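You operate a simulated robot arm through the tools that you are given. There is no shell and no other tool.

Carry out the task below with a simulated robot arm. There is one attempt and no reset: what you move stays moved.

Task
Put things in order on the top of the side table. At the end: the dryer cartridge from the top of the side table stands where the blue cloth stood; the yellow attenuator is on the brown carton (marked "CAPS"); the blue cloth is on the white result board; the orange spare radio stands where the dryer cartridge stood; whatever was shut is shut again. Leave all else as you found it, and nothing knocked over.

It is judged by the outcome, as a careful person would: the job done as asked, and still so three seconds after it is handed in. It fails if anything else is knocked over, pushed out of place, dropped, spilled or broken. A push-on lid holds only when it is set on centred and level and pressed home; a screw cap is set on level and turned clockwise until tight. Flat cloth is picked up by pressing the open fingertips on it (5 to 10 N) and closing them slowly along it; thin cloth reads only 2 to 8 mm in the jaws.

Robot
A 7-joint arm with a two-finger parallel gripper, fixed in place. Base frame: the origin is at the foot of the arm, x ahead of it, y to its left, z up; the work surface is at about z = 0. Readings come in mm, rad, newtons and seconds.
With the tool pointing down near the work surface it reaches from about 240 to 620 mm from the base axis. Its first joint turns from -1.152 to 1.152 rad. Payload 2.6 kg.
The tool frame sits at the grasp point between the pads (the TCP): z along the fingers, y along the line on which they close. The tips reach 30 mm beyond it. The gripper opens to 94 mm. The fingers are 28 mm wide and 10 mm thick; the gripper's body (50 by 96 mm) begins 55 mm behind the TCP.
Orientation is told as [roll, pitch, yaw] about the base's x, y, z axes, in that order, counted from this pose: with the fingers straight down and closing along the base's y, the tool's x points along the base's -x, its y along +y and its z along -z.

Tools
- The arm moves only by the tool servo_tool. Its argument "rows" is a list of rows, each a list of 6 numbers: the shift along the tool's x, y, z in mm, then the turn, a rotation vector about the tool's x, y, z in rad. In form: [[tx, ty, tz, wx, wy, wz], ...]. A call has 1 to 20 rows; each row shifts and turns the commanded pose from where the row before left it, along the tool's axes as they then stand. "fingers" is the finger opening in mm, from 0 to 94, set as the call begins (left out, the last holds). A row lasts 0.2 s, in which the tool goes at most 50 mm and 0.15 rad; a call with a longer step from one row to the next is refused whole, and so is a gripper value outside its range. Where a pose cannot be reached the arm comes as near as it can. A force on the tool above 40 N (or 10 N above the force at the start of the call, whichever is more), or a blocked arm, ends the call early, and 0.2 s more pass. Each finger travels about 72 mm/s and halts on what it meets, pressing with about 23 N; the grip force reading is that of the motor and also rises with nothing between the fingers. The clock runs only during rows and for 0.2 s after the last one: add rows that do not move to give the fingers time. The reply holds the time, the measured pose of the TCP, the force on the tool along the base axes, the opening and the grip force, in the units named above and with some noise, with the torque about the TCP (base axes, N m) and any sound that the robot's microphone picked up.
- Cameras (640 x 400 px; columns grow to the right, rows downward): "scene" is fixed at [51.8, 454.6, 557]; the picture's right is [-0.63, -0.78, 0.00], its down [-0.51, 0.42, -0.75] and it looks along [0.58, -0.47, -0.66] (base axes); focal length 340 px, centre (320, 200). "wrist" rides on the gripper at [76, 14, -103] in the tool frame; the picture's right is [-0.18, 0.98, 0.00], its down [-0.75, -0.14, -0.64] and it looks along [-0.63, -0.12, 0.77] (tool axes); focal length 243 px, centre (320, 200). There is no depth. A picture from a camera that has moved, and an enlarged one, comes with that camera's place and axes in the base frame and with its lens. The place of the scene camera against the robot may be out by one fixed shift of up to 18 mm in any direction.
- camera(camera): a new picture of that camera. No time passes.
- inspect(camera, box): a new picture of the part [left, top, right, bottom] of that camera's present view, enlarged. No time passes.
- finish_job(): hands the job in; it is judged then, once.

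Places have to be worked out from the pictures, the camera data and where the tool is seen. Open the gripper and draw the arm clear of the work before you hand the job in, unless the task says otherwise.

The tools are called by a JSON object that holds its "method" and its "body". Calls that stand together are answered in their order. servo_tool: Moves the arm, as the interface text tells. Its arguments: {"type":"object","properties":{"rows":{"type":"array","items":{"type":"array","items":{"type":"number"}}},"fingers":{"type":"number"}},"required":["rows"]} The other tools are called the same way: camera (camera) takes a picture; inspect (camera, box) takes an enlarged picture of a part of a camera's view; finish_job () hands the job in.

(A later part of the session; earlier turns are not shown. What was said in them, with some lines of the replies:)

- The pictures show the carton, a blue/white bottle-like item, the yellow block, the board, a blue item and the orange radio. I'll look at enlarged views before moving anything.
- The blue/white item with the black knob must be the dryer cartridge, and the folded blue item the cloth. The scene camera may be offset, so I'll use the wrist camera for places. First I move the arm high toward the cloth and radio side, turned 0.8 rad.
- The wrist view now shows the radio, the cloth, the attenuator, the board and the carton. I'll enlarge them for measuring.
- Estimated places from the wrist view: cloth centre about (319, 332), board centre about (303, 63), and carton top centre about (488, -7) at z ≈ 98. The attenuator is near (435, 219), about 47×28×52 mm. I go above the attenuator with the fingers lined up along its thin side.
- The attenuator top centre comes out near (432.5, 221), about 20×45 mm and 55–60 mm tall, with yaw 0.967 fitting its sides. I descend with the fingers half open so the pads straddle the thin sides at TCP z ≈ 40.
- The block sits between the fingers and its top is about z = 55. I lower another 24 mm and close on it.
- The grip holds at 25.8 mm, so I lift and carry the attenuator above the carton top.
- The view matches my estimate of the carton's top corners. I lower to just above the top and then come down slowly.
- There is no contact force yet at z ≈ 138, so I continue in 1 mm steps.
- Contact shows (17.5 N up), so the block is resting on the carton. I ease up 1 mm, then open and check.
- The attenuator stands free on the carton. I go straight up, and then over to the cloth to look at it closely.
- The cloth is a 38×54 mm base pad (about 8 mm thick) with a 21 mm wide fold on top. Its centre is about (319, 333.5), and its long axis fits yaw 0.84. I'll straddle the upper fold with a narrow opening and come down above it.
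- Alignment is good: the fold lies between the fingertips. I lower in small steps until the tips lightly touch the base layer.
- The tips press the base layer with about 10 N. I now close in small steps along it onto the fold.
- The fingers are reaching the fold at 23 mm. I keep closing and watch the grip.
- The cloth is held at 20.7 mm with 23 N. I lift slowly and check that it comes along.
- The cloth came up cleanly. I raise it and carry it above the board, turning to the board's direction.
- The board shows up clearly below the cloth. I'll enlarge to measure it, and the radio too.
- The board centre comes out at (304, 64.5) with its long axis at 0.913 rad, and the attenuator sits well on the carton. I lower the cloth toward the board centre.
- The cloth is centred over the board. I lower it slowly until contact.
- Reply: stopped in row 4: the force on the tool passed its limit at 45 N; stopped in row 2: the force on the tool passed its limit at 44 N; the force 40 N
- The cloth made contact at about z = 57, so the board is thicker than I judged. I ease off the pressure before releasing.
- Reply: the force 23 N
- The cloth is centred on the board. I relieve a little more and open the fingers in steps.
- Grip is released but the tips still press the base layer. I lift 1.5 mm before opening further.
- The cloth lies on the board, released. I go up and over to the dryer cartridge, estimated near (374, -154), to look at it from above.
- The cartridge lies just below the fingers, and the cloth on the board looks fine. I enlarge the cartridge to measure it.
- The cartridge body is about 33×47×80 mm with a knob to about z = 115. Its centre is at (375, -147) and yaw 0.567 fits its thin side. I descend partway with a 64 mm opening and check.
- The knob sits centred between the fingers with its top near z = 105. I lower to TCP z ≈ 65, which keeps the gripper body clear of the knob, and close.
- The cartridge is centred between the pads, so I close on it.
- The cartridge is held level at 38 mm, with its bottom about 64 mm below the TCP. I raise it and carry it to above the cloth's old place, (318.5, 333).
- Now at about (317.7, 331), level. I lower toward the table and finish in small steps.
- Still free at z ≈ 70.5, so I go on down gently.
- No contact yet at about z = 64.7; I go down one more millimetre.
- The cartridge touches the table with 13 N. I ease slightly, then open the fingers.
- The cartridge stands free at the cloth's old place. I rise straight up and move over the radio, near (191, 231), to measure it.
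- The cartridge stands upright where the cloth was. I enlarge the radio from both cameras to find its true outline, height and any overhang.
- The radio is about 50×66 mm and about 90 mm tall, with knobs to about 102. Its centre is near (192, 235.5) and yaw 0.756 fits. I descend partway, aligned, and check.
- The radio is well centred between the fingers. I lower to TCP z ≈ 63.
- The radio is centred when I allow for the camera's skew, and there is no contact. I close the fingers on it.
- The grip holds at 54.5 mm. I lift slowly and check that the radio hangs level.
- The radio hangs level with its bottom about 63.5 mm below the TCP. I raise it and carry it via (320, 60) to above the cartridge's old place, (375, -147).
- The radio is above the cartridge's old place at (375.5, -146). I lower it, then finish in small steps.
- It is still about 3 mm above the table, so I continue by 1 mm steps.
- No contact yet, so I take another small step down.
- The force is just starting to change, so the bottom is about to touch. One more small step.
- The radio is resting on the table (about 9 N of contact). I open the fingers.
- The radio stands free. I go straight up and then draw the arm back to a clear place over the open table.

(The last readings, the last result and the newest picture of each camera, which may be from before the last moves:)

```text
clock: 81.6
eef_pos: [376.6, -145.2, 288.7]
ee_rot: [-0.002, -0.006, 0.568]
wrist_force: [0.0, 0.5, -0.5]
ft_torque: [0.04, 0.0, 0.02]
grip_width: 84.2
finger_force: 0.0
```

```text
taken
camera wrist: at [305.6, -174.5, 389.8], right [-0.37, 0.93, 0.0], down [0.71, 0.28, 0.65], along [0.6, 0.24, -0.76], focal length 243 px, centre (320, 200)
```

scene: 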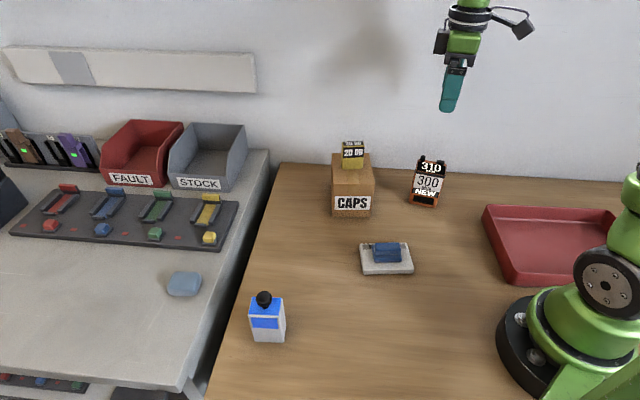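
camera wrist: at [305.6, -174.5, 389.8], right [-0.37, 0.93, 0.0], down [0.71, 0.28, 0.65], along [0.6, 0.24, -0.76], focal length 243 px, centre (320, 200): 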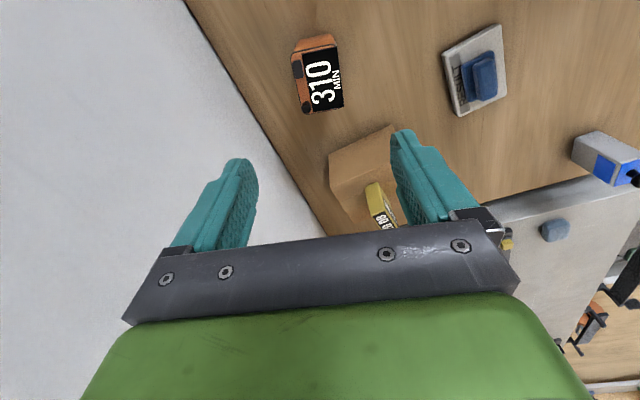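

All four items are where they should be, and the board and carton have not shifted. I move the arm off to open space above the table, open the gripper fully, and take a last look.

{"method": "servo_tool", "body": {"rows": [[-13.7, 26.3, 0, 0, 0, 0], [-13.7, 26.3, 0, 0, 0, 0], [-13.7, 26.3, 0, 0, 0, 0], [-13.7, 26.3, 0, 0, 0, 0], [-13.7, 26.3, 0, 0, 0, 0], [-13.7, 26.3, 0, 0, 0, 0], [-13.7, 26.3, 0, 0, 0, 0], [-13.7, 26.3, 0, 0, 0, 0], [-13.7, 26.3, 0, 0, 0, 0], [-13.7, 26.3, 0, 0, 0, 0], [0, 0, -10, 0, 0, 0], [0, 0, 0, 0, 0, 0], [0, 0, 0, 0, 0, 0]], "fingers": 94}}

{"method": "camera", "body": {"camera": "scene"}}

{"method": "inspect", "body": {"camera": "scene", "box": [310, 130, 470, 290]}}

{"method": "inspect", "body": {"camera": "scene", "box": [220, 260, 380, 400]}}

```text
clock: 84.4
eef_pos: [350.0, 149.7, 298.2]
ee_rot: [-0.002, -0.005, 0.568]
wrist_force: [-0.1, 0.6, 0.8]
ft_torque: [-0.01, -0.01, -0.06]
grip_width: 94.3
finger_force: 0.0
```

```text
taken
```

scene: 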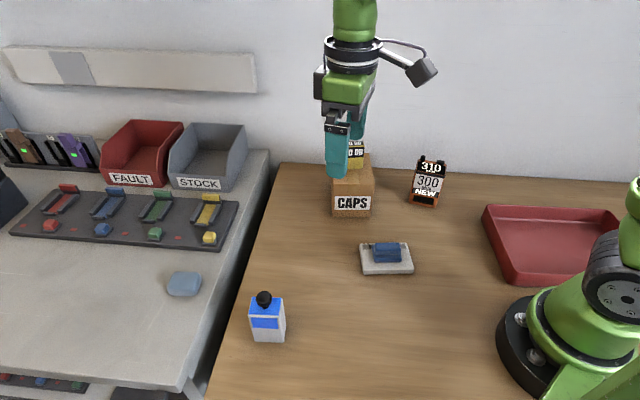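

```text
2.50 times, centred on (390, 210) of scene
camera zoom: at [51.8, 454.6, 557.0], right [-0.63, -0.78, 0.0], down [-0.51, 0.42, -0.75], along [0.58, -0.47, -0.66], focal length 849 px, centre (145, 175)
```

zoom: 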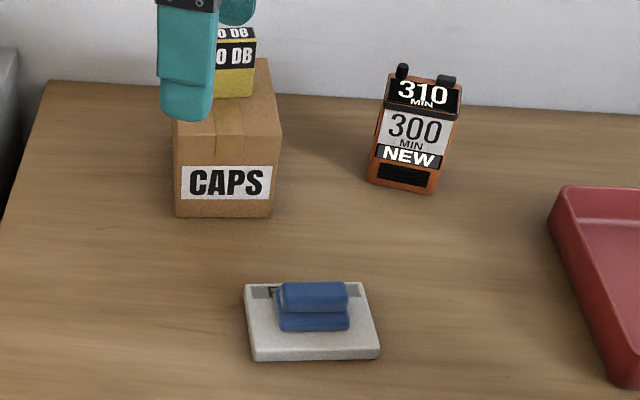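

```text
2.86 times, centred on (300, 330) of scene
camera zoom: at [51.8, 454.6, 557.0], right [-0.63, -0.78, 0.0], down [-0.51, 0.42, -0.75], along [0.58, -0.47, -0.66], focal length 970 px, centre (377, -171)
```

zoom: 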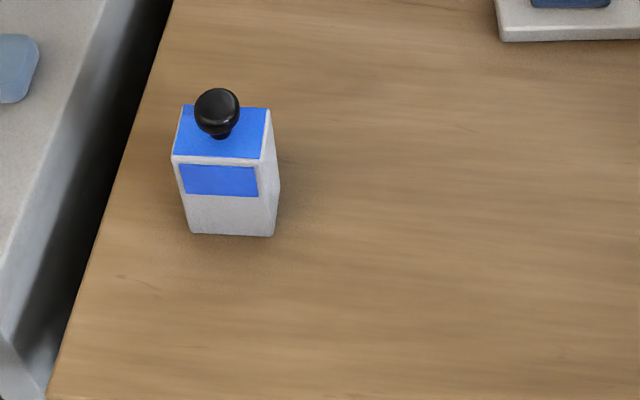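

The last pictures show everything in place and the other things undisturbed:
- The attenuator stands on the carton.
- The cloth lies on the result board.
- The cartridge stands where the cloth was.
- The radio stands where the cartridge was.

The gripper is open and clear, so I hand the job in.

{"method": "finish_job", "body": {}}

```text
The job is handed in.
```

I finished the four moves and handed the job in. I don't have the judging result. In the last pictures before handing in, everything was upright and in place:

- **Yellow attenuator:** standing on top of the brown "CAPS" carton, near its centre.
- **Blue cloth:** lying fully on the white result board, near its centre.
- **Dryer cartridge:** standing where the cloth was, within a few millimetres by my measurements. I turned it about 15 degrees to line up with the cloth's old direction.
- **Orange spare radio:** standing where the dryer cartridge was, turned to the cartridge's old direction.

Nothing on the table had been shut, so there was nothing to close again. The carton, board and tray show no visible shift, and nothing was knocked over.

While I was setting the cloth down, the board turned out thicker than I had judged, and the arm pressed on it with about 45 N before stopping. I eased off at once, and the board shows no shift or damage in the pictures.
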